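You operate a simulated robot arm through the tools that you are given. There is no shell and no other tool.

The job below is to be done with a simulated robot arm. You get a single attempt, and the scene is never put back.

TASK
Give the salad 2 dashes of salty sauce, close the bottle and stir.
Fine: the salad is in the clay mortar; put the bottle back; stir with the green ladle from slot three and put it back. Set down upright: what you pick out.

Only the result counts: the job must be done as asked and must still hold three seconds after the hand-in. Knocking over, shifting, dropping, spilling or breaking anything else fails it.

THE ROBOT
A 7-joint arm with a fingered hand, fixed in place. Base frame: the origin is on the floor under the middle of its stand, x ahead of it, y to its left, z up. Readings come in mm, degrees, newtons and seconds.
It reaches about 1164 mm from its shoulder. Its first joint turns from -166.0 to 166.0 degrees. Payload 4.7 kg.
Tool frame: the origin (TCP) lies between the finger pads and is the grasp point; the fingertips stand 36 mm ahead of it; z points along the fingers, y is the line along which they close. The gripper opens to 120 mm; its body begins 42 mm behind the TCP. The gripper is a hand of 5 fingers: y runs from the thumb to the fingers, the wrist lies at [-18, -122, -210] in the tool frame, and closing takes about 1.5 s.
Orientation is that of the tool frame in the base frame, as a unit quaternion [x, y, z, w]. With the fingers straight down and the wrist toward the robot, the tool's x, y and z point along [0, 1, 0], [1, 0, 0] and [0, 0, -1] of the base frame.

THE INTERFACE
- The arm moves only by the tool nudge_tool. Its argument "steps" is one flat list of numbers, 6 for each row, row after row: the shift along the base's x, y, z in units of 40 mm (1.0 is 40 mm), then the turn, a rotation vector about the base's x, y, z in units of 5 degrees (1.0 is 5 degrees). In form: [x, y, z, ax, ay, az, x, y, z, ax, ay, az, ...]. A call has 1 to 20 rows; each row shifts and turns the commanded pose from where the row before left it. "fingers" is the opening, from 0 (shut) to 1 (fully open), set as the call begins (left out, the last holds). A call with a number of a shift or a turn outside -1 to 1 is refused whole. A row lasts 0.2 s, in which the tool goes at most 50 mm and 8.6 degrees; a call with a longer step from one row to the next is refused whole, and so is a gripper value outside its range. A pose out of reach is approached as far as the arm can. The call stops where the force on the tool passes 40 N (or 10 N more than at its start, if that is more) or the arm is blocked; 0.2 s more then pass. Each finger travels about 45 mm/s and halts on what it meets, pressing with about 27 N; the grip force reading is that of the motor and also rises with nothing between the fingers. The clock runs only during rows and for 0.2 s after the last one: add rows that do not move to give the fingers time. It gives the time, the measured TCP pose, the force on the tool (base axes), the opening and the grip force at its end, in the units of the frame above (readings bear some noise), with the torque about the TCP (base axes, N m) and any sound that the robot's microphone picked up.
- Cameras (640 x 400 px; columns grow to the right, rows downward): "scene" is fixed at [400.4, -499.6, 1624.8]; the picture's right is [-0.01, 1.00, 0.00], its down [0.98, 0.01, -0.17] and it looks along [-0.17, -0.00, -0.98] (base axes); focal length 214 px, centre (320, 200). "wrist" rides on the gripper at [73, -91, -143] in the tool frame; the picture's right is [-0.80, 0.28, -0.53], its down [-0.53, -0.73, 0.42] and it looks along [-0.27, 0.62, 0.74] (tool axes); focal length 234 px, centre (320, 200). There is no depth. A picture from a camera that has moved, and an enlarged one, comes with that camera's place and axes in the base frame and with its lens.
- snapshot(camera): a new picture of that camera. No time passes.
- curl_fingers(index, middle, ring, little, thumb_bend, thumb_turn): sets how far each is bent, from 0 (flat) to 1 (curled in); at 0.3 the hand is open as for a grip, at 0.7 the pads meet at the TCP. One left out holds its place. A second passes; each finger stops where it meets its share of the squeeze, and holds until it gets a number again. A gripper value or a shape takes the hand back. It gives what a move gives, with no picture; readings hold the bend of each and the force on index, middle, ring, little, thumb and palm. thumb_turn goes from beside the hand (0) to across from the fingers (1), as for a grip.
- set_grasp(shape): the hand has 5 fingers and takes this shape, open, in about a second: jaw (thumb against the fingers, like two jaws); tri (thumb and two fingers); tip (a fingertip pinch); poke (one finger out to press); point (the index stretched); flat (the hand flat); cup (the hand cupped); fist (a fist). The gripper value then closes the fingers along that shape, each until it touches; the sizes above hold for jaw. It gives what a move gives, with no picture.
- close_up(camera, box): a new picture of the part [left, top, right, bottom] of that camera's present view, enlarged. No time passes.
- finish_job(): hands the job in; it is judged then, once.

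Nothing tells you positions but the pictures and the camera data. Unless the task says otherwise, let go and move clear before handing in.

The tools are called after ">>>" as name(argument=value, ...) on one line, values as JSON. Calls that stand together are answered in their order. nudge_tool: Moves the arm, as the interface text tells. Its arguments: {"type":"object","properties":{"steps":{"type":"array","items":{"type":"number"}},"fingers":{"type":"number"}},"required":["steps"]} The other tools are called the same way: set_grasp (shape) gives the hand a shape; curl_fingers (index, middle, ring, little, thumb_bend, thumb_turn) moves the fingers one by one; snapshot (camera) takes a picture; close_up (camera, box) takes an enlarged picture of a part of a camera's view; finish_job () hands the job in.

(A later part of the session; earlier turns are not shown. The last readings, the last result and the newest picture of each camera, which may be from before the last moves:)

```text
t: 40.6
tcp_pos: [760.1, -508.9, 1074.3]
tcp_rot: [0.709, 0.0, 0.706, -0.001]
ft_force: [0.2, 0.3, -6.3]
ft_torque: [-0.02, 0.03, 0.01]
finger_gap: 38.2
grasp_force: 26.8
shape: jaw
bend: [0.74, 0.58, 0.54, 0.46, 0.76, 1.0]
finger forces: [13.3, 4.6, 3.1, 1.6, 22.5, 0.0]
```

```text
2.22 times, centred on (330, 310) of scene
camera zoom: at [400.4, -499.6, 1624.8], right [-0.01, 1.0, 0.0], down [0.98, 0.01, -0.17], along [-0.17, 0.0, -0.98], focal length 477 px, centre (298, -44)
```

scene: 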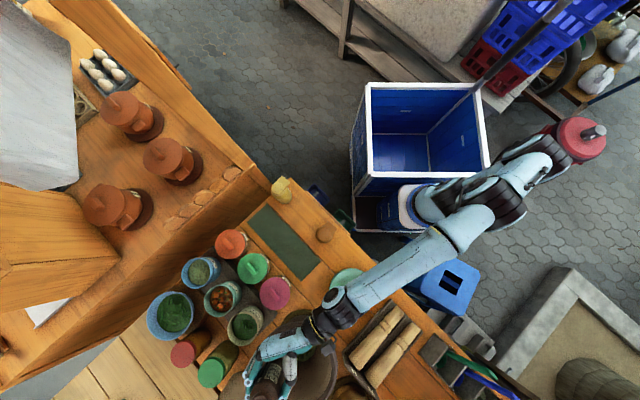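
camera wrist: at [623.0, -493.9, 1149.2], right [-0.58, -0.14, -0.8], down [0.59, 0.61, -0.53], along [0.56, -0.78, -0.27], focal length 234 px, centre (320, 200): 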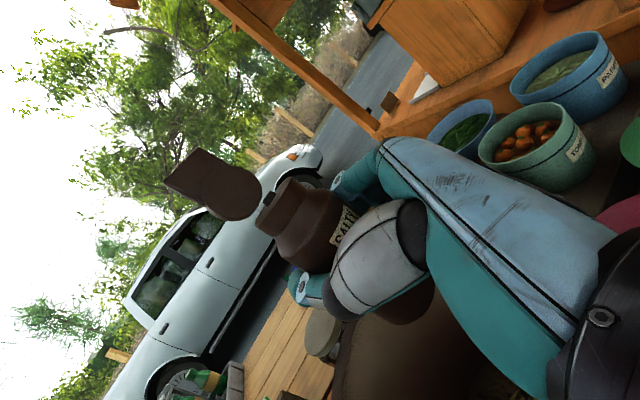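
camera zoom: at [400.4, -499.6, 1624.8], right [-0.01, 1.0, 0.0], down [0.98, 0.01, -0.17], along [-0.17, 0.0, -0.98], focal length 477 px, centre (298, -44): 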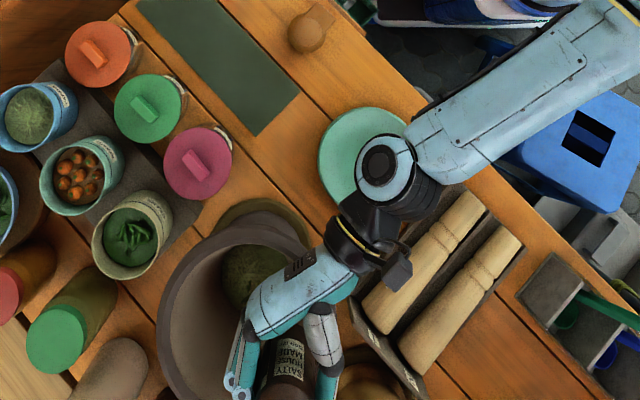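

The hand now points along +x with the bottle upright next to the mortar's axis. I'll test the roll with 40° first, well short of pouring.

>>> nudge_tool(steps=[0, 0, 0, 1, 0, 0, 0, 0, 0, 1, 0, 0, 0, 0, 0, 1, 0, 0, 0, 0, 0, 1, 0, 0, 0, 0, 0, 1, 0, 0, 0, 0, 0, 1, 0, 0, 0, 0, 0, 1, 0, 0, 0, 0, 0, 1, 0, 0])

>>> snapshot(camera="wrist")

>>> close_up(camera="scene", box=[230, 220, 430, 400])

```text
t: 42.4
tcp_pos: [759.8, -508.6, 1073.5]
tcp_rot: [0.665, -0.242, 0.663, -0.243]
ft_force: [0.2, 0.5, -6.1]
ft_torque: [-0.1, 0.02, 0.02]
finger_gap: 37.6
grasp_force: 26.9
shape: jaw
bend: [0.74, 0.58, 0.54, 0.46, 0.76, 1.0]
finger forces: [14.9, 5.2, 3.7, 2.2, 21.6, 0.0]
```

```text
taken
camera wrist: at [615.7, -486.3, 1189.1], right [-0.53, 0.3, -0.79], down [0.42, 0.9, 0.06], along [0.74, -0.3, -0.61], focal length 234 px, centre (320, 200)
```

wrist: 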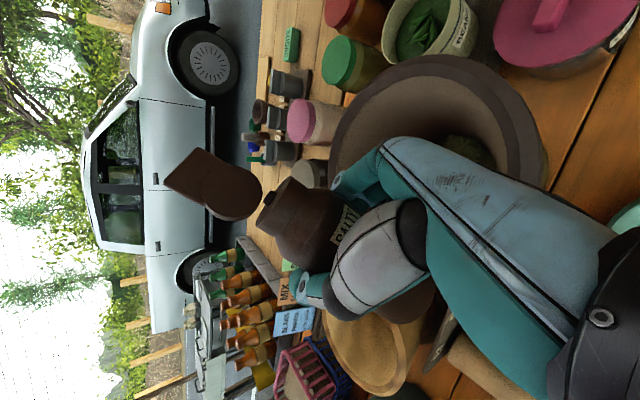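

```text
2.22 times, centred on (330, 310) of scene
camera zoom: at [400.4, -499.6, 1624.8], right [-0.01, 1.0, 0.0], down [0.98, 0.01, -0.17], along [-0.17, 0.0, -0.98], focal length 477 px, centre (298, -44)
```

zoom: 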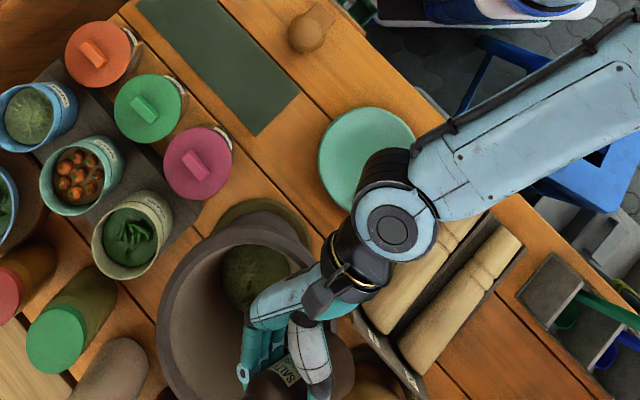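

The roll works without reaching a limit, and the lid stays open. I'll continue to 80° over the mortar.

>>> nudge_tool(steps=[0, 0, 0, 1, 0, 0, 0, 0, 0, 1, 0, 0, 0, 0, 0, 1, 0, 0, 0, 0, 0, 1, 0, 0, 0, 0, 0, 1, 0, 0, 0, 0, 0, 1, 0, 0, 0, 0, 0, 1, 0, 0, 0, 0, 0, 1, 0, 0])

>>> snapshot(camera="wrist")

>>> close_up(camera="scene", box=[230, 220, 430, 400])

```text
t: 44.2
tcp_pos: [759.7, -509.5, 1073.7]
tcp_rot: [0.542, -0.454, 0.539, -0.457]
ft_force: [0.3, 0.6, -7.2]
ft_torque: [-0.16, -0.03, 0.02]
finger_gap: 37.6
grasp_force: 27.3
shape: jaw
bend: [0.74, 0.58, 0.54, 0.45, 0.76, 1.0]
finger forces: [16.4, 5.7, 3.5, 2.2, 20.9, 0.0]
```

```text
taken
camera wrist: at [615.8, -565.4, 1176.7], right [-0.53, 0.74, -0.41], down [0.42, 0.65, 0.63], along [0.74, 0.16, -0.66], focal length 234 px, centre (320, 200)
```

wrist: 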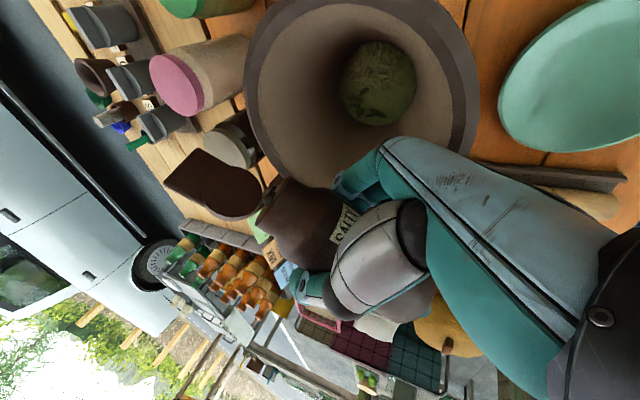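

```text
2.22 times, centred on (330, 310) of scene
camera zoom: at [400.4, -499.6, 1624.8], right [-0.01, 1.0, 0.0], down [0.98, 0.01, -0.17], along [-0.17, 0.0, -0.98], focal length 477 px, centre (298, -44)
```

zoom: 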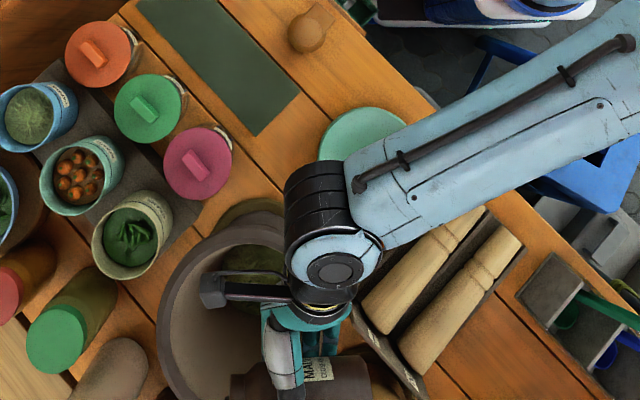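

At 80° there is no sound yet, and the spout is above the mortar's centre. I'll go on in 10° steps, listening each time.

>>> nudge_tool(steps=[0, 0, 0, 1, 0, 0, 0, 0, 0, 1, 0, 0])

>>> close_up(camera="wrist", box=[160, 130, 360, 280])

```text
t: 44.8
tcp_pos: [760.3, -507.9, 1073.2]
tcp_rot: [-0.501, 0.499, -0.498, 0.502]
ft_force: [-0.9, -0.5, -6.2]
ft_torque: [-0.13, 0.01, 0.01]
finger_gap: 37.4
grasp_force: 26.7
shape: jaw
bend: [0.74, 0.58, 0.53, 0.45, 0.76, 1.0]
finger forces: [16.5, 5.6, 3.4, 2.2, 20.9, 0.1]
```

```text
2.67 times, centred on (260, 205) of wrist
camera zoom: at [616.1, -582.1, 1165.0], right [-0.53, 0.8, -0.28], down [0.42, 0.53, 0.73], along [0.74, 0.27, -0.62], focal length 624 px, centre (480, 187)
```

zoom: 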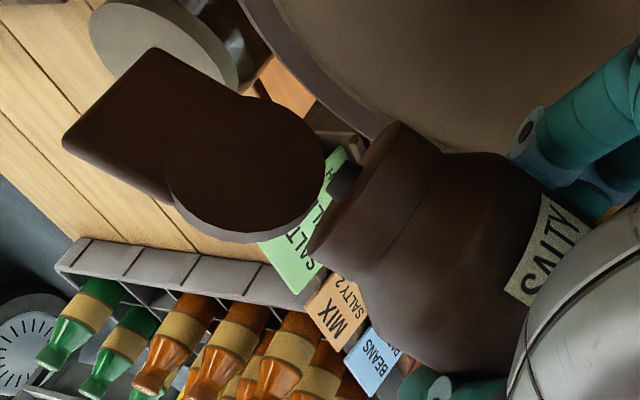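

>>> nudge_tool(steps=[0, 0, 0, 1, 0, 0, 0, 0, 0, 1, 0, 0])

>>> close_up(camera="wrist", box=[160, 60, 480, 280])

```text
t: 45.4
tcp_pos: [759.4, -508.9, 1074.0]
tcp_rot: [-0.454, 0.542, -0.454, 0.543]
ft_force: [-0.2, -0.4, -5.8]
ft_torque: [-0.16, -0.02, 0.0]
finger_gap: 37.5
grasp_force: 26.7
shape: jaw
bend: [0.74, 0.58, 0.54, 0.45, 0.76, 1.0]
finger forces: [16.8, 5.6, 3.2, 2.1, 20.7, 0.0]
```

```text
1.82 times, centred on (320, 170) of wrist
camera zoom: at [615.8, -597.1, 1151.4], right [-0.53, 0.84, -0.13], down [0.42, 0.4, 0.81], along [0.74, 0.37, -0.56], focal length 426 px, centre (320, 254)
```

zoom: 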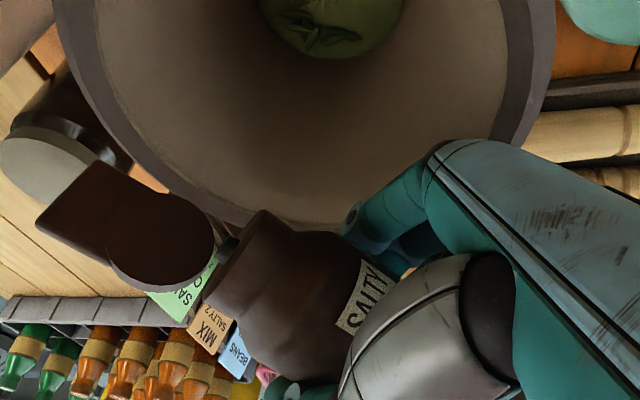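

>>> nudge_tool(steps=[0, 0, 0, 1, 0, 0, 0, 0, 0, 1, 0, 0])

```text
t: 46.0
tcp_pos: [759.9, -508.6, 1074.8]
tcp_rot: [-0.405, 0.579, -0.404, 0.58]
ft_force: [-0.4, 0.8, -5.3]
ft_torque: [-0.15, -0.02, -0.02]
finger_gap: 37.5
grasp_force: 27.5
shape: jaw
bend: [0.74, 0.58, 0.54, 0.45, 0.76, 1.0]
finger forces: [16.9, 5.5, 3.0, 1.9, 20.7, 0.0]
```

>>> nudge_tool(steps=[0, 0, 0, 1, 0, 0, 0, 0, 0, 1, 0, 0])

>>> close_up(camera="wrist", box=[160, 60, 480, 280])

```text
t: 46.6
tcp_pos: [760.3, -510.2, 1074.5]
tcp_rot: [-0.354, 0.611, -0.353, 0.614]
ft_force: [-0.2, 0.3, -7.0]
ft_torque: [-0.16, 0.0, -0.01]
finger_gap: 37.5
grasp_force: 27.4
shape: jaw
bend: [0.74, 0.58, 0.54, 0.45, 0.76, 1.0]
finger forces: [17.1, 5.1, 2.7, 1.8, 20.5, 0.1]
```

```text
1.82 times, centred on (320, 170) of wrist
camera zoom: at [615.8, -618.2, 1116.4], right [-0.53, 0.83, 0.16], down [0.42, 0.09, 0.9], along [0.74, 0.54, -0.4], focal length 426 px, centre (320, 254)
```

zoom: 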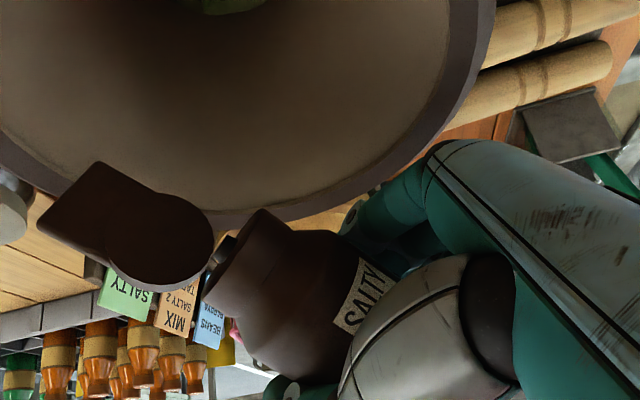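

No sound yet at 120°. I'll tilt further.

>>> nudge_tool(steps=[0, 0, 0, 1, 0, 0, 0, 0, 0, 1, 0, 0])

```text
t: 47.2
tcp_pos: [758.8, -509.3, 1074.9]
tcp_rot: [-0.299, 0.64, -0.297, 0.642]
ft_force: [0.5, 0.2, -4.5]
ft_torque: [-0.12, 0.01, 0.0]
finger_gap: 37.6
grasp_force: 27.4
shape: jaw
bend: [0.74, 0.58, 0.54, 0.45, 0.76, 1.0]
finger forces: [17.2, 4.6, 2.7, 1.6, 20.5, 0.1]
```

>>> nudge_tool(steps=[0, 0, 0, 1, 0, 0, 0, 0, 0, 1, 0, 0])

>>> close_up(camera="wrist", box=[160, 60, 480, 280])

>>> close_up(camera="scene", box=[230, 240, 390, 400])

```text
t: 47.8
tcp_pos: [759.7, -510.4, 1074.6]
tcp_rot: [-0.242, 0.664, -0.242, 0.665]
ft_force: [0.3, 0.0, -6.2]
ft_torque: [-0.12, -0.02, 0.02]
finger_gap: 37.3
grasp_force: 27.2
shape: jaw
bend: [0.74, 0.58, 0.54, 0.45, 0.76, 1.0]
finger forces: [17.0, 4.4, 2.5, 1.6, 20.6, 0.0]
```

```text
1.82 times, centred on (320, 170) of wrist
camera zoom: at [615.6, -626.0, 1076.6], right [-0.53, 0.73, 0.44], down [0.42, -0.22, 0.88], along [0.74, 0.65, -0.19], focal length 426 px, centre (320, 254)
```

zoom: 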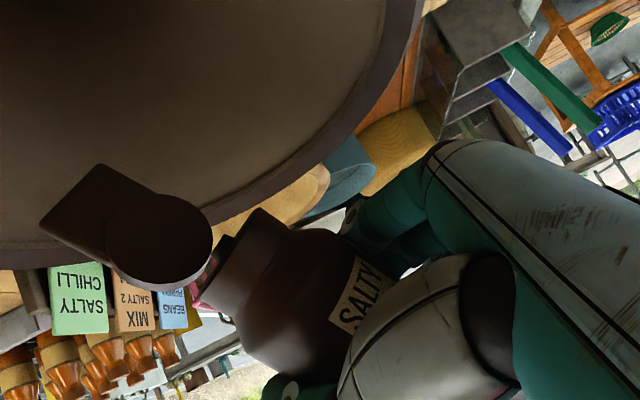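

```text
2.50 times, centred on (310, 320) of scene
camera zoom: at [400.4, -499.6, 1624.8], right [-0.01, 1.0, 0.0], down [0.98, 0.01, -0.17], along [-0.17, 0.0, -0.98], focal length 536 px, centre (345, -100)
```

zoom: 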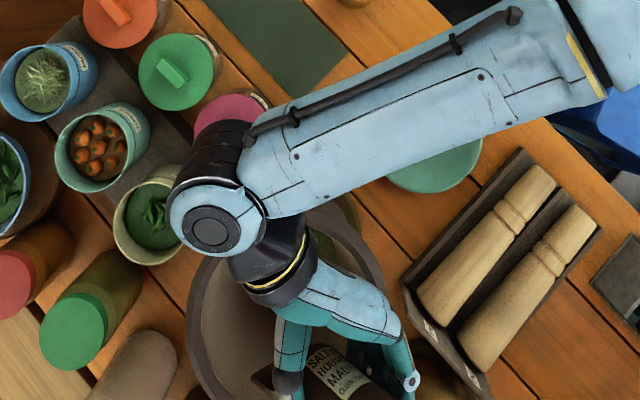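

At 140° there is still no sound and nothing visible. I'll go on toward inverted.

>>> nudge_tool(steps=[0, 0, 0, 1, 0, 0, 0, 0, 0, 1, 0, 0])

>>> close_up(camera="wrist", box=[160, 60, 480, 280])

```text
t: 48.4
tcp_pos: [758.5, -508.6, 1074.3]
tcp_rot: [-0.182, 0.682, -0.181, 0.685]
ft_force: [-0.3, 0.2, -5.7]
ft_torque: [-0.08, -0.01, 0.0]
finger_gap: 37.3
grasp_force: 26.9
shape: jaw
bend: [0.74, 0.58, 0.55, 0.46, 0.76, 1.0]
finger forces: [16.8, 3.9, 2.3, 1.4, 20.9, 0.1]
```

```text
1.82 times, centred on (320, 170) of wrist
camera zoom: at [615.7, -624.7, 1056.7], right [-0.53, 0.64, 0.56], down [0.42, -0.37, 0.83], along [0.74, 0.67, -0.08], focal length 426 px, centre (320, 254)
```

zoom: 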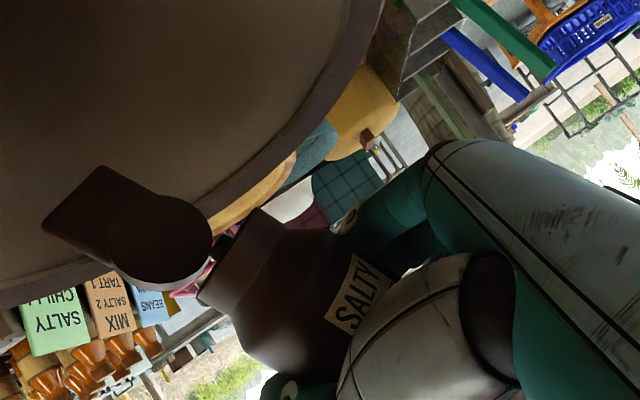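

>>> close_up(camera="scene", box=[285, 310, 345, 360])

>>> close_up(camera="scene", box=[280, 350, 360, 400])

>>> close_up(camera="wrist", box=[160, 130, 400, 290])

```text
8.00 times, centred on (315, 335) of scene
camera zoom: at [400.4, -499.6, 1624.8], right [-0.01, 1.0, 0.0], down [0.98, 0.01, -0.17], along [-0.17, 0.0, -0.98], focal length 1716 px, centre (360, -880)
```

zoom: 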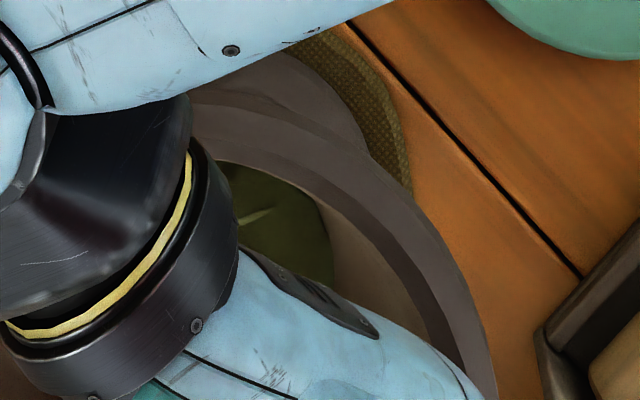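

```text
8.00 times, centred on (320, 375) of scene
camera zoom: at [400.4, -499.6, 1624.8], right [-0.01, 1.0, 0.0], down [0.98, 0.01, -0.17], along [-0.17, 0.0, -0.98], focal length 1716 px, centre (320, -1200)
```

zoom: 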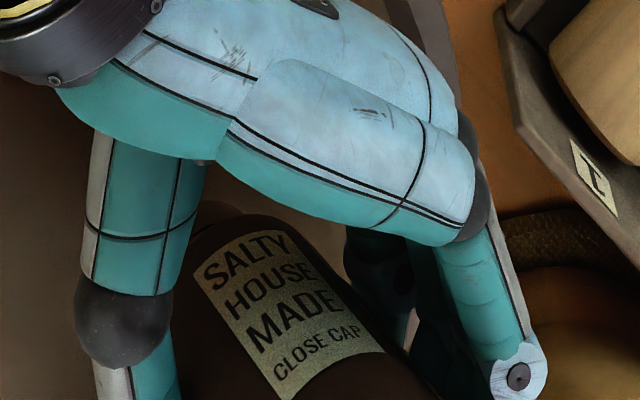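

```text
2.50 times, centred on (280, 210) of wrist
camera zoom: at [615.7, -624.7, 1056.7], right [-0.53, 0.64, 0.56], down [0.42, -0.37, 0.83], along [0.74, 0.67, -0.08], focal length 585 px, centre (420, 175)
```

zoom: 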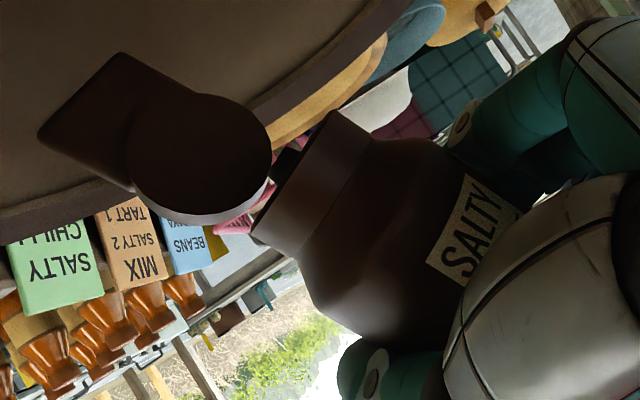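

I can't judge from here whether sauce came out. I'll roll back upright and compare the salad with its earlier look before trying anything else.

>>> nudge_tool(steps=[0, 0, 0, -1, 0, 0, 0, 0, 0, -1, 0, 0, 0, 0, 0, -1, 0, 0, 0, 0, 0, -1, 0, 0, 0, 0, 0, -1, 0, 0, 0, 0, 0, -1, 0, 0, 0, 0, 0, -1, 0, 0, 0, 0, 0, -1, 0, 0, 0, 0, 0, -1, 0, 0, 0, 0, 0, -1, 0, 0, 0, 0, 0, -1, 0, 0, 0, 0, 0, -1, 0, 0, 0, 0, 0, -1, 0, 0, 0, 0, 0, -1, 0, 0, 0, 0, 0, -1, 0, 0])

>>> nudge_tool(steps=[0, 0, 0, -1, 0, 0, 0, 0, 0, -1, 0, 0, 0, 0, 0, -1, 0, 0, 0, 0, 0, -1, 0, 0, 0, 0, 0, -1, 0, 0, 0, 0, 0, -1, 0, 0, 0, 0, 0, -1, 0, 0, 0, 0, 0, -1, 0, 0, 0, 0, 0, -1, 0, 0, 0, 0, 0, -1, 0, 0, 0, 0, 0, -1, 0, 0, 0, 0, 0, -1, 0, 0, 0, 0, 0, -1, 0, 0, 0, 0, 0, -1, 0, 0, 0, 0, 0, -1, 0, 0])

>>> close_up(camera="scene", box=[255, 310, 345, 370])

>>> snapshot(camera="wrist")

```text
t: 51.6
tcp_pos: [759.8, -510.1, 1073.2]
tcp_rot: [0.562, -0.43, 0.56, -0.431]
ft_force: [0.1, -0.6, -6.5]
ft_torque: [-0.15, -0.06, -0.03]
finger_gap: 37.7
grasp_force: 26.9
shape: jaw
bend: [0.74, 0.58, 0.56, 0.46, 0.77, 1.0]
finger forces: [17.1, 4.8, 3.4, 2.2, 19.9, 0.0]
```

```text
t: 54.8
tcp_pos: [760.0, -508.7, 1074.6]
tcp_rot: [0.709, 0.0, 0.706, 0.0]
ft_force: [-0.7, 0.2, -5.6]
ft_torque: [0.01, 0.01, -0.04]
finger_gap: 37.5
grasp_force: 26.7
shape: jaw
bend: [0.74, 0.59, 0.56, 0.46, 0.76, 1.0]
finger forces: [15.0, 4.2, 3.2, 1.6, 22.4, 0.0]
```

```text
6.67 times, centred on (300, 340) of scene
camera zoom: at [400.4, -499.6, 1624.8], right [-0.01, 1.0, 0.0], down [0.98, 0.01, -0.17], along [-0.17, 0.0, -0.98], focal length 1430 px, centre (453, -733)
```

zoom: 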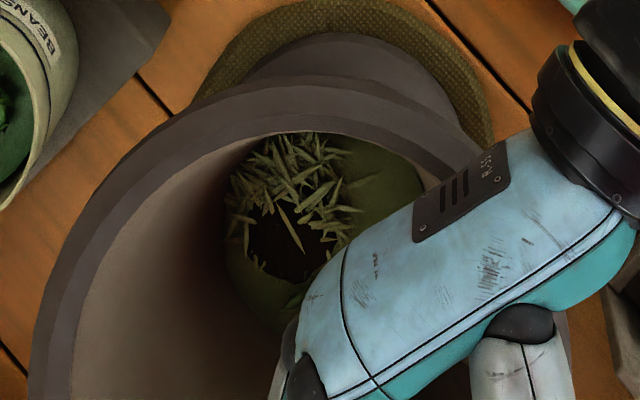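

```text
taken
camera wrist: at [615.6, -417.7, 1146.9], right [-0.53, -0.28, -0.8], down [0.42, 0.73, -0.53], along [0.74, -0.62, -0.27], focal length 234 px, centre (320, 200)
```

wrist: 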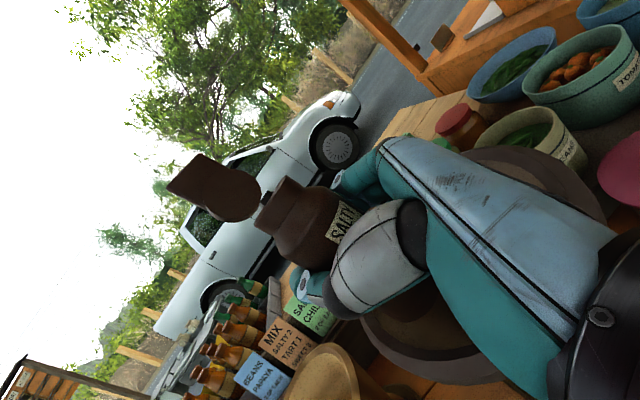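

The salad now shows a dark patch in its middle that I don't remember from before. I'll enlarge it.

>>> close_up(camera="scene", box=[283, 326, 319, 356])

>>> close_up(camera="scene", box=[200, 290, 420, 400])

>>> close_up(camera="wrist", box=[160, 130, 400, 290])

```text
13.33 times, centred on (301, 341) of scene
camera zoom: at [400.4, -499.6, 1624.8], right [-0.01, 1.0, 0.0], down [0.98, 0.01, -0.17], along [-0.17, 0.0, -0.98], focal length 2860 px, centre (573, -1680)
```

zoom: 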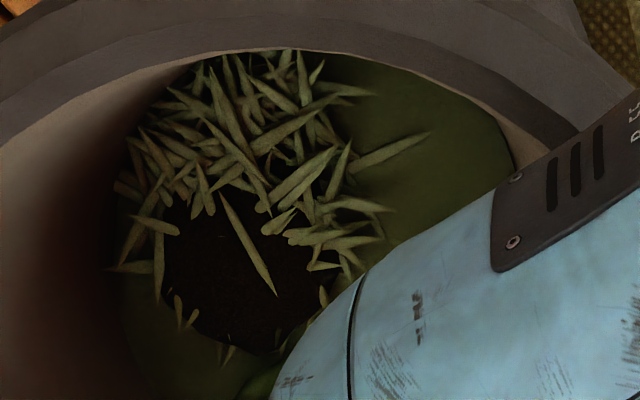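

```text
2.91 times, centred on (310, 345) of scene
camera zoom: at [400.4, -499.6, 1624.8], right [-0.01, 1.0, 0.0], down [0.98, 0.01, -0.17], along [-0.17, 0.0, -0.98], focal length 624 px, centre (349, -222)
```

zoom: 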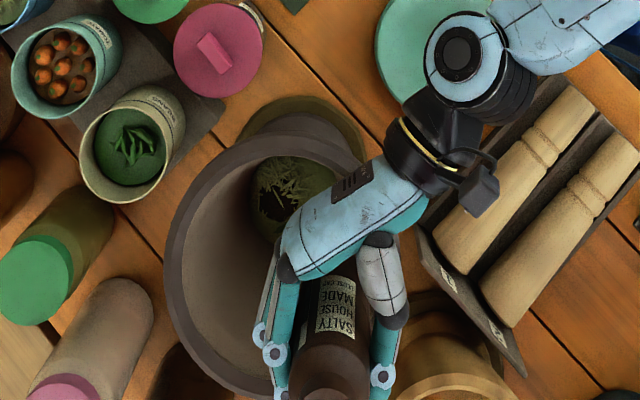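

```text
2.50 times, centred on (280, 210) of wrist
camera zoom: at [615.6, -417.7, 1146.9], right [-0.53, -0.28, -0.8], down [0.42, 0.73, -0.53], along [0.74, -0.62, -0.27], focal length 585 px, centre (420, 175)
```

zoom: 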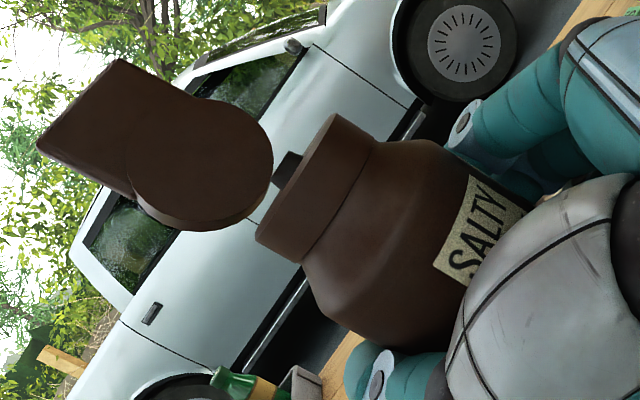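

A dark pool of sauce is now in the salad, so tilting does dispense, silently. I'll try to read the level strip on the bottle, beside the label.

>>> close_up(camera="scene", box=[286, 372, 336, 400])

>>> close_up(camera="wrist", box=[300, 150, 380, 260])

```text
12.80 times, centred on (311, 386) of scene
camera zoom: at [400.4, -499.6, 1624.8], right [-0.01, 1.0, 0.0], down [0.98, 0.01, -0.17], along [-0.17, 0.0, -0.98], focal length 2745 px, centre (435, -2181)
```

zoom: 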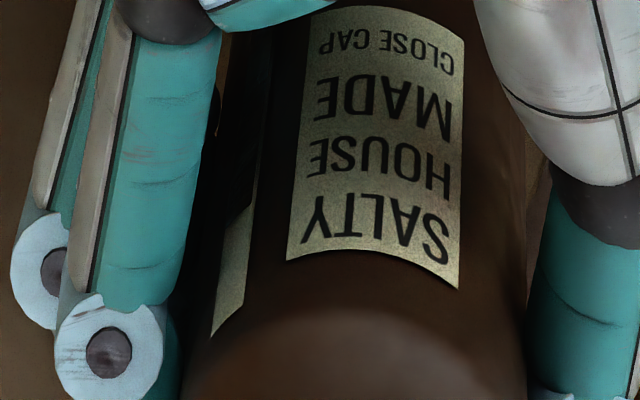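

```text
3.64 times, centred on (340, 205) of wrist
camera zoom: at [615.6, -417.7, 1146.9], right [-0.53, -0.28, -0.8], down [0.42, 0.73, -0.53], along [0.74, -0.62, -0.27], focal length 852 px, centre (247, 182)
```

zoom: 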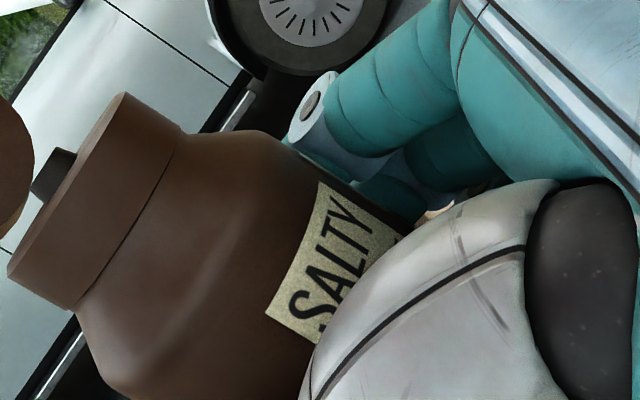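

The level strip is visible next to the label: the pale, empty part seems longer than at the start. I'll enlarge it as far as possible.

>>> close_up(camera="scene", box=[296, 374, 312, 400])

>>> close_up(camera="scene", box=[275, 175, 300, 205])

>>> close_up(camera="scene", box=[310, 215, 345, 250])

```text
15.38 times, centred on (304, 387) of scene
camera zoom: at [400.4, -499.6, 1624.8], right [-0.01, 1.0, 0.0], down [0.98, 0.01, -0.17], along [-0.17, 0.0, -0.98], focal length 3300 px, centre (566, -2677)
```

zoom: 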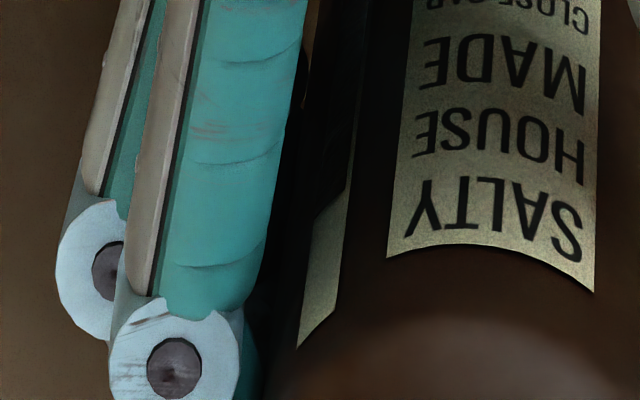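

```text
13.33 times, centred on (288, 190) of scene
camera zoom: at [400.4, -499.6, 1624.8], right [-0.01, 1.0, 0.0], down [0.98, 0.01, -0.17], along [-0.17, 0.0, -0.98], focal length 2860 px, centre (753, 333)
```

zoom: 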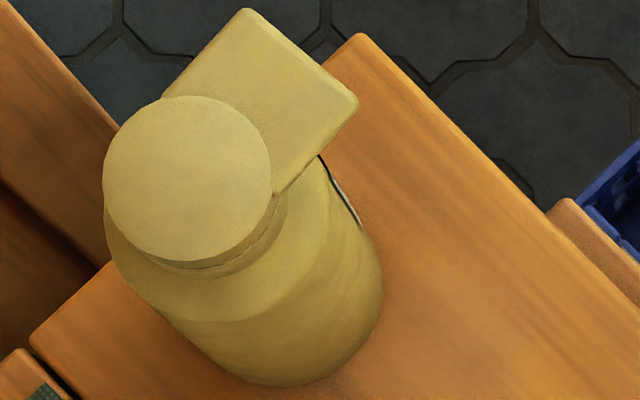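

```text
11.43 times, centred on (328, 232) of scene
camera zoom: at [400.4, -499.6, 1624.8], right [-0.01, 1.0, 0.0], down [0.98, 0.01, -0.17], along [-0.17, 0.0, -0.98], focal length 2451 px, centre (234, -171)
```

zoom: 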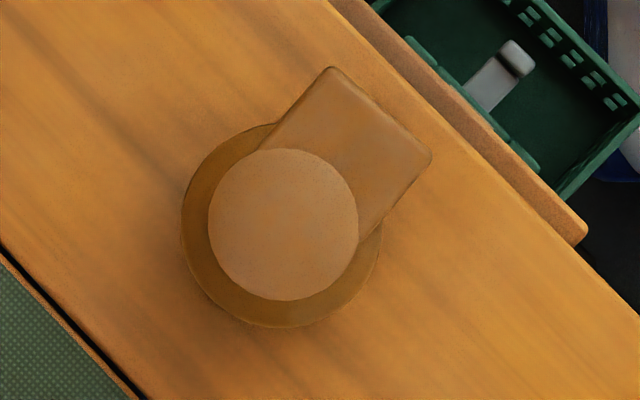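

The strip shows the level dropped by roughly a tenth, so the first tip gave about one dash. I'll do a second, shorter tip to 120° and straight back, then compare the strip in the same view.

>>> nudge_tool(steps=[0, 0, 0, 1, 0, 0, 0, 0, 0, 1, 0, 0, 0, 0, 0, 1, 0, 0, 0, 0, 0, 1, 0, 0, 0, 0, 0, 1, 0, 0, 0, 0, 0, 1, 0, 0, 0, 0, 0, 1, 0, 0, 0, 0, 0, 1, 0, 0, 0, 0, 0, 1, 0, 0, 0, 0, 0, 1, 0, 0, 0, 0, 0, 1, 0, 0, 0, 0, 0, 1, 0, 0, 0, 0, 0, 1, 0, 0, 0, 0, 0, 1, 0, 0, 0, 0, 0, 1, 0, 0, 0, 0, 0, 1, 0, 0])

>>> nudge_tool(steps=[0, 0, 0, 1, 0, 0, 0, 0, 0, 1, 0, 0, 0, 0, 0, 1, 0, 0, 0, 0, 0, 1, 0, 0, 0, 0, 0, 1, 0, 0, 0, 0, 0, 1, 0, 0, 0, 0, 0, 1, 0, 0, 0, 0, 0, 1, 0, 0, 0, 0, 0, -1, 0, 0, 0, 0, 0, -1, 0, 0, 0, 0, 0, -1, 0, 0, 0, 0, 0, -1, 0, 0, 0, 0, 0, -1, 0, 0, 0, 0, 0, -1, 0, 0, 0, 0, 0, -1, 0, 0, 0, 0, 0, -1, 0, 0])

>>> nudge_tool(steps=[0, 0, 0, -1, 0, 0, 0, 0, 0, -1, 0, 0, 0, 0, 0, -1, 0, 0, 0, 0, 0, -1, 0, 0, 0, 0, 0, -1, 0, 0, 0, 0, 0, -1, 0, 0, 0, 0, 0, -1, 0, 0, 0, 0, 0, -1, 0, 0, 0, 0, 0, -1, 0, 0, 0, 0, 0, -1, 0, 0, 0, 0, 0, -1, 0, 0, 0, 0, 0, -1, 0, 0, 0, 0, 0, -1, 0, 0, 0, 0, 0, -1, 0, 0, 0, 0, 0, -1, 0, 0, 0, 0, 0, -1, 0, 0])

>>> close_up(camera="scene", box=[296, 374, 312, 400])

>>> close_up(camera="scene", box=[283, 326, 319, 356])

```text
t: 58.2
tcp_pos: [759.1, -509.9, 1073.4]
tcp_rot: [0.542, -0.455, 0.54, -0.456]
ft_force: [-0.1, 0.3, -5.9]
ft_torque: [-0.15, -0.02, -0.02]
finger_gap: 37.5
grasp_force: 27.2
shape: jaw
bend: [0.74, 0.59, 0.56, 0.45, 0.77, 1.0]
finger forces: [17.3, 4.4, 3.3, 2.2, 19.4, 0.1]
```

```text
t: 61.6
tcp_pos: [760.2, -508.9, 1073.4]
tcp_rot: [0.543, -0.454, 0.541, -0.455]
ft_force: [0.9, 0.3, -6.9]
ft_torque: [-0.17, -0.04, 0.05]
finger_gap: 37.2
grasp_force: 27.1
shape: jaw
bend: [0.74, 0.59, 0.56, 0.45, 0.77, 1.0]
finger forces: [17.7, 3.9, 3.3, 2.4, 19.1, 0.1]
```

```text
t: 65.0
tcp_pos: [759.0, -510.0, 1073.3]
tcp_rot: [0.708, 0.0, 0.706, 0.0]
ft_force: [0.2, -0.1, -5.8]
ft_torque: [0.02, -0.01, -0.02]
finger_gap: 37.3
grasp_force: 27.1
shape: jaw
bend: [0.74, 0.59, 0.56, 0.45, 0.77, 1.0]
finger forces: [15.2, 3.7, 3.4, 1.6, 22.0, 0.1]
```

```text
15.38 times, centred on (304, 387) of scene
camera zoom: at [400.4, -499.6, 1624.8], right [-0.01, 1.0, 0.0], down [0.98, 0.01, -0.17], along [-0.17, 0.0, -0.98], focal length 3300 px, centre (566, -2677)
```

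zoom: 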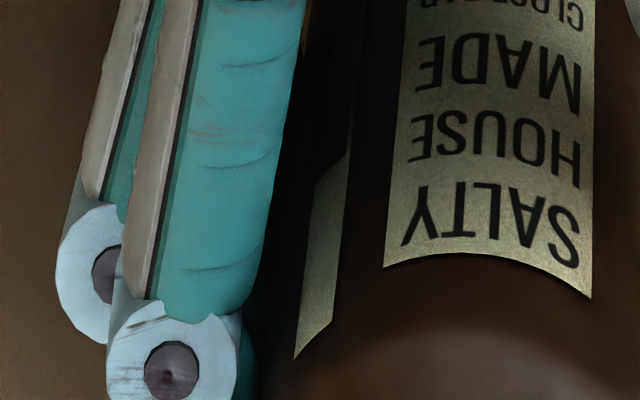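

```text
13.33 times, centred on (301, 341) of scene
camera zoom: at [400.4, -499.6, 1624.8], right [-0.01, 1.0, 0.0], down [0.98, 0.01, -0.17], along [-0.17, 0.0, -0.98], focal length 2860 px, centre (573, -1680)
```

zoom: 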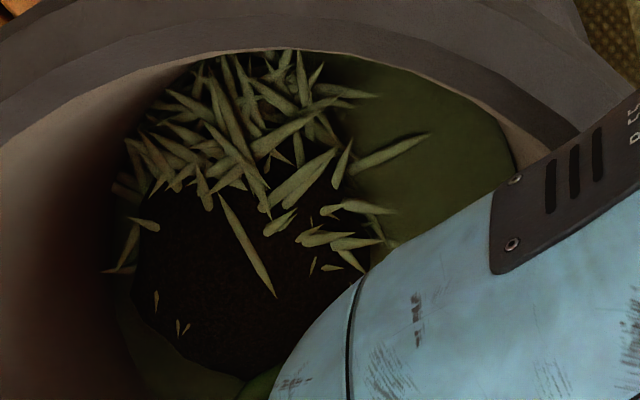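

The pale part grew by the same amount as with the first tip, from .29 to .42 to .55 of the label height. So each tip is one dash, and two are in the salad. Now I'll carry the bottle back upright, turning the hand back to its grasp yaw on the way.

>>> nudge_tool(steps=[-0.5, -0.1, 0, 0, 0, -0.2, -0.75, -0.13, 0, 0, 0, -0.3, -0.75, -0.13, 0, 0, 0, -0.3, -0.75, -0.13, 0, 0, 0, -0.3, -0.75, -0.13, 0, 0, 0, -0.3, -0.75, -0.13, 0, 0, 0, -0.3, -0.75, -0.13, 0, 0, 0, -0.3, -0.75, -0.12, 0, 0, 0, -0.3, -0.75, -0.12, 0, 0, 0, -0.35, -0.75, -0.1, 0, 0, 0, -0.35])

>>> nudge_tool(steps=[-0.7, 0, 0, 0, 0, -0.6, -0.7, 0, 0, 0, 0, -0.6, -0.7, 0, 0, 0, 0, -0.7, -0.6, 0, 0, 0, 0, -0.7, -0.4, 0, 0, 0, 0, -0.7, -0.2, 0, 0, 0, 0, -0.7])

>>> snapshot(camera="scene")

```text
t: 67.2
tcp_pos: [469.7, -558.4, 1074.2]
tcp_rot: [0.703, -0.093, 0.699, 0.091]
ft_force: [-0.3, 0.6, -6.2]
ft_torque: [0.03, -0.05, 0.01]
finger_gap: 36.9
grasp_force: 27.4
shape: jaw
bend: [0.74, 0.59, 0.57, 0.46, 0.77, 1.0]
finger forces: [14.9, 3.9, 3.4, 1.8, 21.6, 0.0]
```

```text
t: 68.6
tcp_pos: [336.4, -558.0, 1072.6]
tcp_rot: [0.676, -0.214, 0.672, 0.213]
ft_force: [0.1, 0.4, -6.9]
ft_torque: [-0.02, -0.03, 0.0]
finger_gap: 36.9
grasp_force: 26.6
shape: jaw
bend: [0.74, 0.59, 0.57, 0.46, 0.77, 1.0]
finger forces: [14.7, 3.8, 3.4, 1.8, 21.5, 0.0]
```

```text
taken
```

scene: 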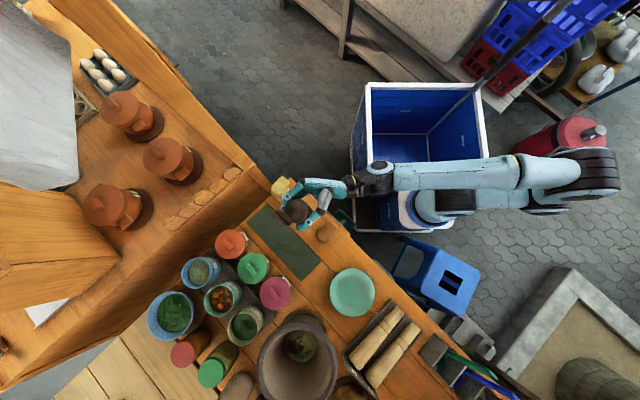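

The hand is back at its grasp yaw. I'll move over the bottle's place and descend to about 20 mm above the table height.

>>> nudge_tool(steps=[-0.4, 0, 0, 0, 0, 0, 0, 0, -0.6, 0, 0, 0, 0, 0, -0.6, 0, 0, 0, 0, 0, -0.6, 0, 0, 0, 0, 0, -0.6, 0, 0, 0, 0, 0, -0.6, 0, 0, 0, 0, 0, -0.6, 0, 0, 0, 0, 0, -0.5, 0, 0, 0, 0, 0, -0.4, 0, 0, 0, 0, 0, -0.2, 0, 0, 0])

>>> close_up(camera="scene", box=[280, 170, 360, 240])

>>> close_up(camera="wrist", box=[140, 120, 440, 340])

```text
t: 70.8
tcp_pos: [321.6, -557.5, 886.4]
tcp_rot: [0.675, -0.214, 0.674, 0.211]
ft_force: [-0.9, -0.9, -6.2]
ft_torque: [-0.02, -0.02, 0.01]
finger_gap: 37.3
grasp_force: 27.1
shape: jaw
bend: [0.74, 0.59, 0.57, 0.46, 0.77, 1.0]
finger forces: [14.8, 3.7, 3.4, 1.7, 21.2, 0.0]
```

```text
5.71 times, centred on (320, 205) of scene
camera zoom: at [400.4, -499.6, 1624.8], right [-0.01, 1.0, 0.0], down [0.98, 0.01, -0.17], along [-0.17, 0.0, -0.98], focal length 1226 px, centre (320, 171)
```

zoom: 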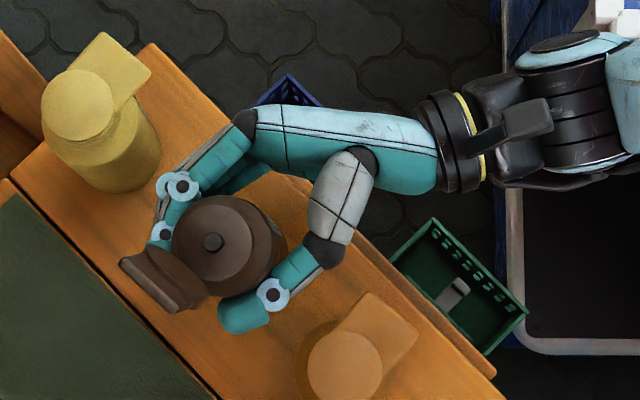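

```text
1.82 times, centred on (290, 230) of wrist
camera zoom: at [256.1, -400.7, 959.3], right [-0.59, 0.08, -0.8], down [0.77, 0.36, -0.53], along [0.25, -0.93, -0.27], focal length 426 px, centre (374, 146)
```

zoom: 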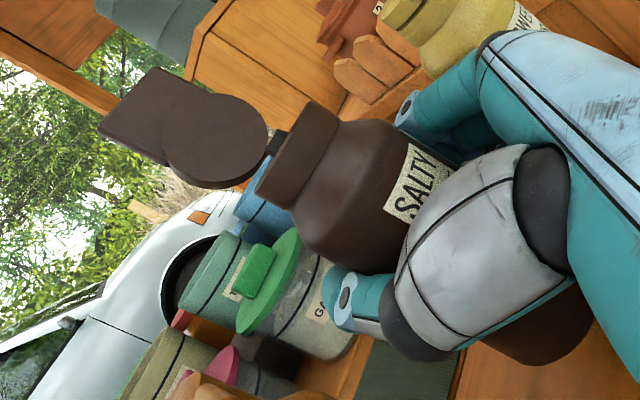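

The bottle seems to have sagged a few degrees in the grip, its top leaning toward the fingers. I'll zoom to measure this before setting it down.

>>> close_up(camera="scene", box=[295, 195, 335, 230])

>>> close_up(camera="wrist", box=[240, 130, 400, 290])

```text
11.43 times, centred on (315, 212) of scene
camera zoom: at [400.4, -499.6, 1624.8], right [-0.01, 1.0, 0.0], down [0.98, 0.01, -0.17], along [-0.17, 0.0, -0.98], focal length 2451 px, centre (377, 57)
```

zoom: 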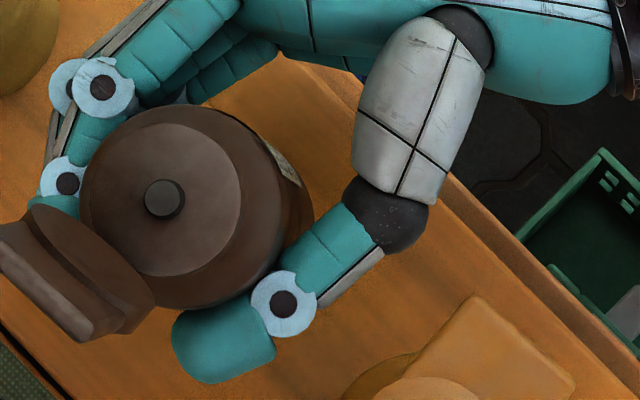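

```text
2.50 times, centred on (320, 210) of wrist
camera zoom: at [256.1, -400.7, 959.3], right [-0.59, 0.08, -0.8], down [0.77, 0.36, -0.53], along [0.25, -0.93, -0.27], focal length 585 px, centre (320, 175)
```

zoom: 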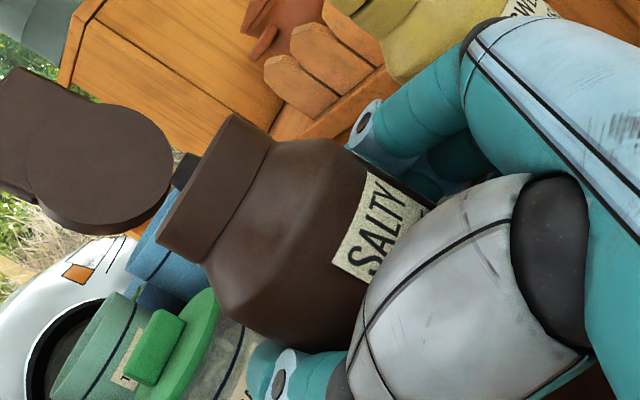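

Measured against an upright bottle, its top leans about 8° forward and 4° toward the fingers. I'll turn the hand to compensate, while still above the table, and check again.

>>> nudge_tool(steps=[0, 0, 0.1, -0.4, -0.22, 0, 0, 0, 0.1, -0.4, -0.22, 0, 0, 0, 0, -0.4, -0.21, 0, 0, 0, 0, -0.38, -0.2, 0])

>>> close_up(camera="scene", box=[295, 195, 335, 230])

>>> close_up(camera="wrist", box=[140, 120, 440, 340])

```text
t: 71.8
tcp_pos: [321.9, -557.6, 894.3]
tcp_rot: [0.634, -0.174, 0.711, 0.25]
ft_force: [-0.8, 0.7, -5.6]
ft_torque: [0.01, 0.0, -0.02]
finger_gap: 37.0
grasp_force: 26.6
shape: jaw
bend: [0.74, 0.59, 0.57, 0.46, 0.77, 1.0]
finger forces: [14.5, 3.5, 3.2, 1.5, 21.4, 0.0]
```

```text
11.43 times, centred on (315, 212) of scene
camera zoom: at [400.4, -499.6, 1624.8], right [-0.01, 1.0, 0.0], down [0.98, 0.01, -0.17], along [-0.17, 0.0, -0.98], focal length 2451 px, centre (377, 57)
```

zoom: 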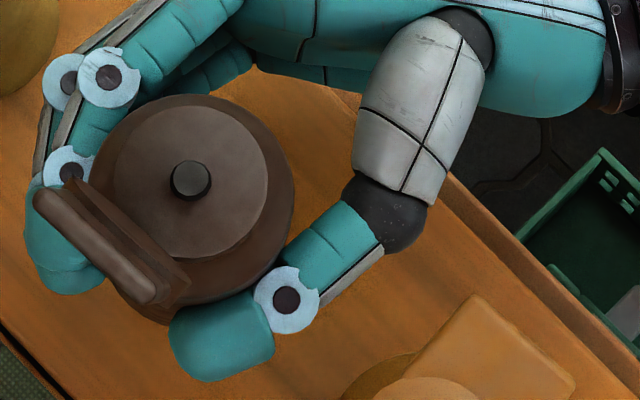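

```text
1.82 times, centred on (290, 230) of wrist
camera zoom: at [251.4, -392.5, 940.1], right [-0.53, -0.04, -0.85], down [0.81, 0.29, -0.52], along [0.26, -0.96, -0.12], focal length 426 px, centre (374, 146)
```

zoom: 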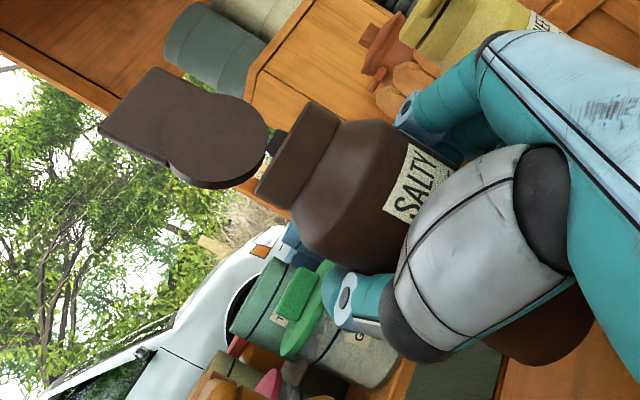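

Now it is nearly upright, slightly over-corrected toward +y. I'll take back part of that, shift a few mm to the original spot, and lower most of the way.

>>> nudge_tool(steps=[0.025, -0.03, -0.2, 0.2, 0, 0, 0.025, -0.03, -0.2, 0.2, 0, 0, 0, 0, -0.2, 0, 0, 0])

>>> close_up(camera="scene", box=[280, 170, 360, 240])

```text
t: 72.6
tcp_pos: [323.0, -560.7, 870.9]
tcp_rot: [0.638, -0.187, 0.707, 0.239]
ft_force: [-0.4, -0.7, -6.2]
ft_torque: [-0.01, -0.03, 0.0]
finger_gap: 37.2
grasp_force: 26.7
shape: jaw
bend: [0.74, 0.59, 0.57, 0.46, 0.77, 1.0]
finger forces: [14.6, 3.5, 3.2, 1.7, 21.3, 0.1]
```

```text
5.71 times, centred on (320, 205) of scene
camera zoom: at [400.4, -499.6, 1624.8], right [-0.01, 1.0, 0.0], down [0.98, 0.01, -0.17], along [-0.17, 0.0, -0.98], focal length 1226 px, centre (320, 171)
```

zoom: 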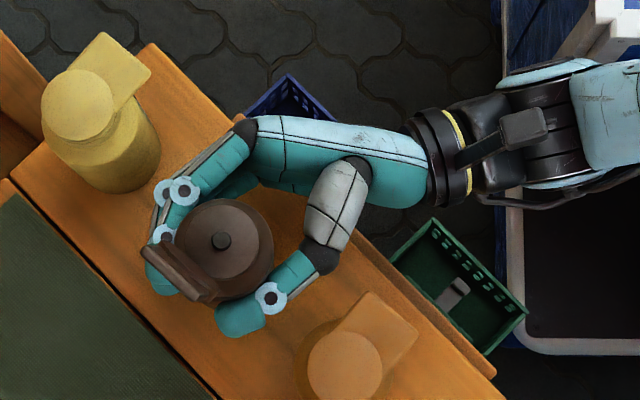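

>>> nudge_tool(steps=[0, 0, -0.05, 0.25, -0.2, 0, 0, 0, -0.05, 0, 0, 0])

>>> close_up(camera="scene", box=[295, 195, 335, 230])

```text
t: 73.2
tcp_pos: [323.9, -560.4, 865.5]
tcp_rot: [0.635, -0.197, 0.711, 0.229]
ft_force: [-0.6, -0.4, -6.5]
ft_torque: [0.01, 0.0, -0.02]
finger_gap: 37.3
grasp_force: 26.9
shape: jaw
bend: [0.74, 0.59, 0.57, 0.46, 0.77, 1.0]
finger forces: [14.7, 3.6, 3.3, 1.8, 21.3, 0.0]
```

```text
11.43 times, centred on (315, 212) of scene
camera zoom: at [400.4, -499.6, 1624.8], right [-0.01, 1.0, 0.0], down [0.98, 0.01, -0.17], along [-0.17, 0.0, -0.98], focal length 2451 px, centre (377, 57)
```

zoom: 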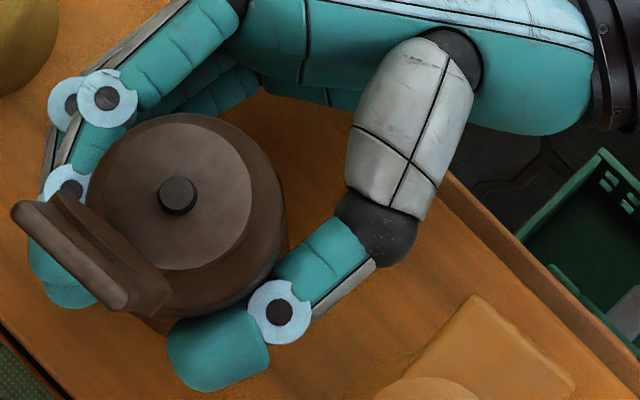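

Nearly upright and over its spot. I'll lower gently until the table carries it.

>>> nudge_tool(steps=[0.02, 0, -0.05, 0, 0, 0])

>>> nudge_tool(steps=[0.01, 0, -0.04, 0, 0, 0])

```text
t: 73.6
tcp_pos: [324.7, -560.4, 863.1]
tcp_rot: [0.634, -0.197, 0.712, 0.23]
ft_force: [-0.8, -0.2, -6.6]
ft_torque: [0.06, 0.0, -0.01]
finger_gap: 37.2
grasp_force: 26.7
shape: jaw
bend: [0.74, 0.59, 0.57, 0.46, 0.77, 1.0]
finger forces: [14.7, 3.7, 3.2, 1.7, 21.2, 0.0]
```

```text
t: 74.0
tcp_pos: [324.4, -559.7, 863.1]
tcp_rot: [0.634, -0.196, 0.711, 0.23]
ft_force: [0.6, -1.3, -2.5]
ft_torque: [-0.04, 0.05, 0.01]
finger_gap: 37.3
grasp_force: 27.6
shape: jaw
bend: [0.74, 0.59, 0.57, 0.46, 0.77, 1.0]
finger forces: [14.9, 3.6, 3.0, 1.7, 21.4, 0.0]
```

>>> nudge_tool(steps=[0, 0, -0.03, 0, 0, 0])

>>> close_up(camera="scene", box=[295, 195, 335, 230])

>>> close_up(camera="wrist", box=[140, 120, 440, 340])

```text
t: 74.4
tcp_pos: [325.0, -560.9, 862.8]
tcp_rot: [0.635, -0.196, 0.711, 0.231]
ft_force: [2.0, -1.8, 1.5]
ft_torque: [-0.06, 0.1, 0.05]
finger_gap: 37.0
grasp_force: 27.1
shape: jaw
bend: [0.74, 0.59, 0.57, 0.46, 0.77, 1.0]
finger forces: [15.3, 3.7, 2.8, 1.6, 21.1, 0.1]
```

```text
11.43 times, centred on (315, 212) of scene
camera zoom: at [400.4, -499.6, 1624.8], right [-0.01, 1.0, 0.0], down [0.98, 0.01, -0.17], along [-0.17, 0.0, -0.98], focal length 2451 px, centre (377, 57)
```

zoom: 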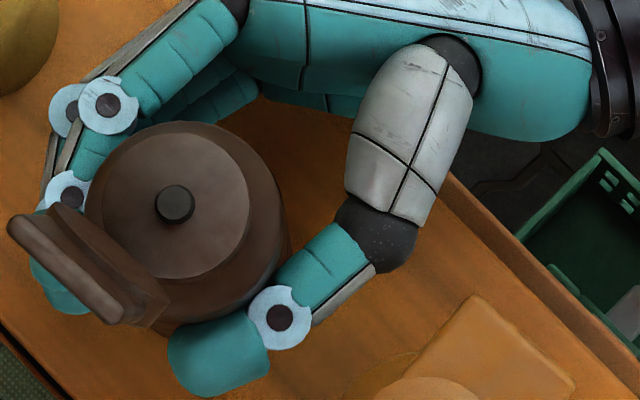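

```text
1.82 times, centred on (290, 230) of wrist
camera zoom: at [253.8, -398.1, 916.4], right [-0.52, 0.01, -0.86], down [0.81, 0.31, -0.49], along [0.27, -0.95, -0.17], focal length 426 px, centre (374, 146)
```

zoom: 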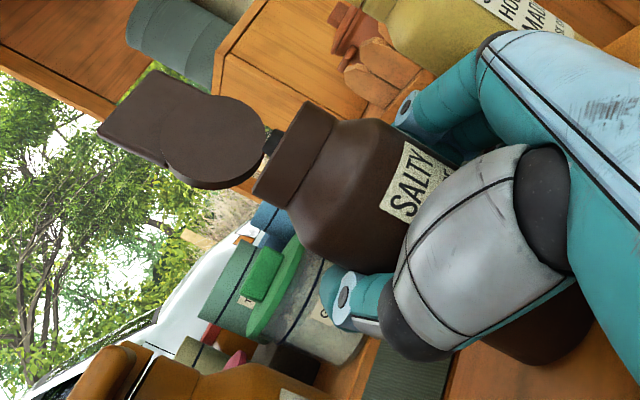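

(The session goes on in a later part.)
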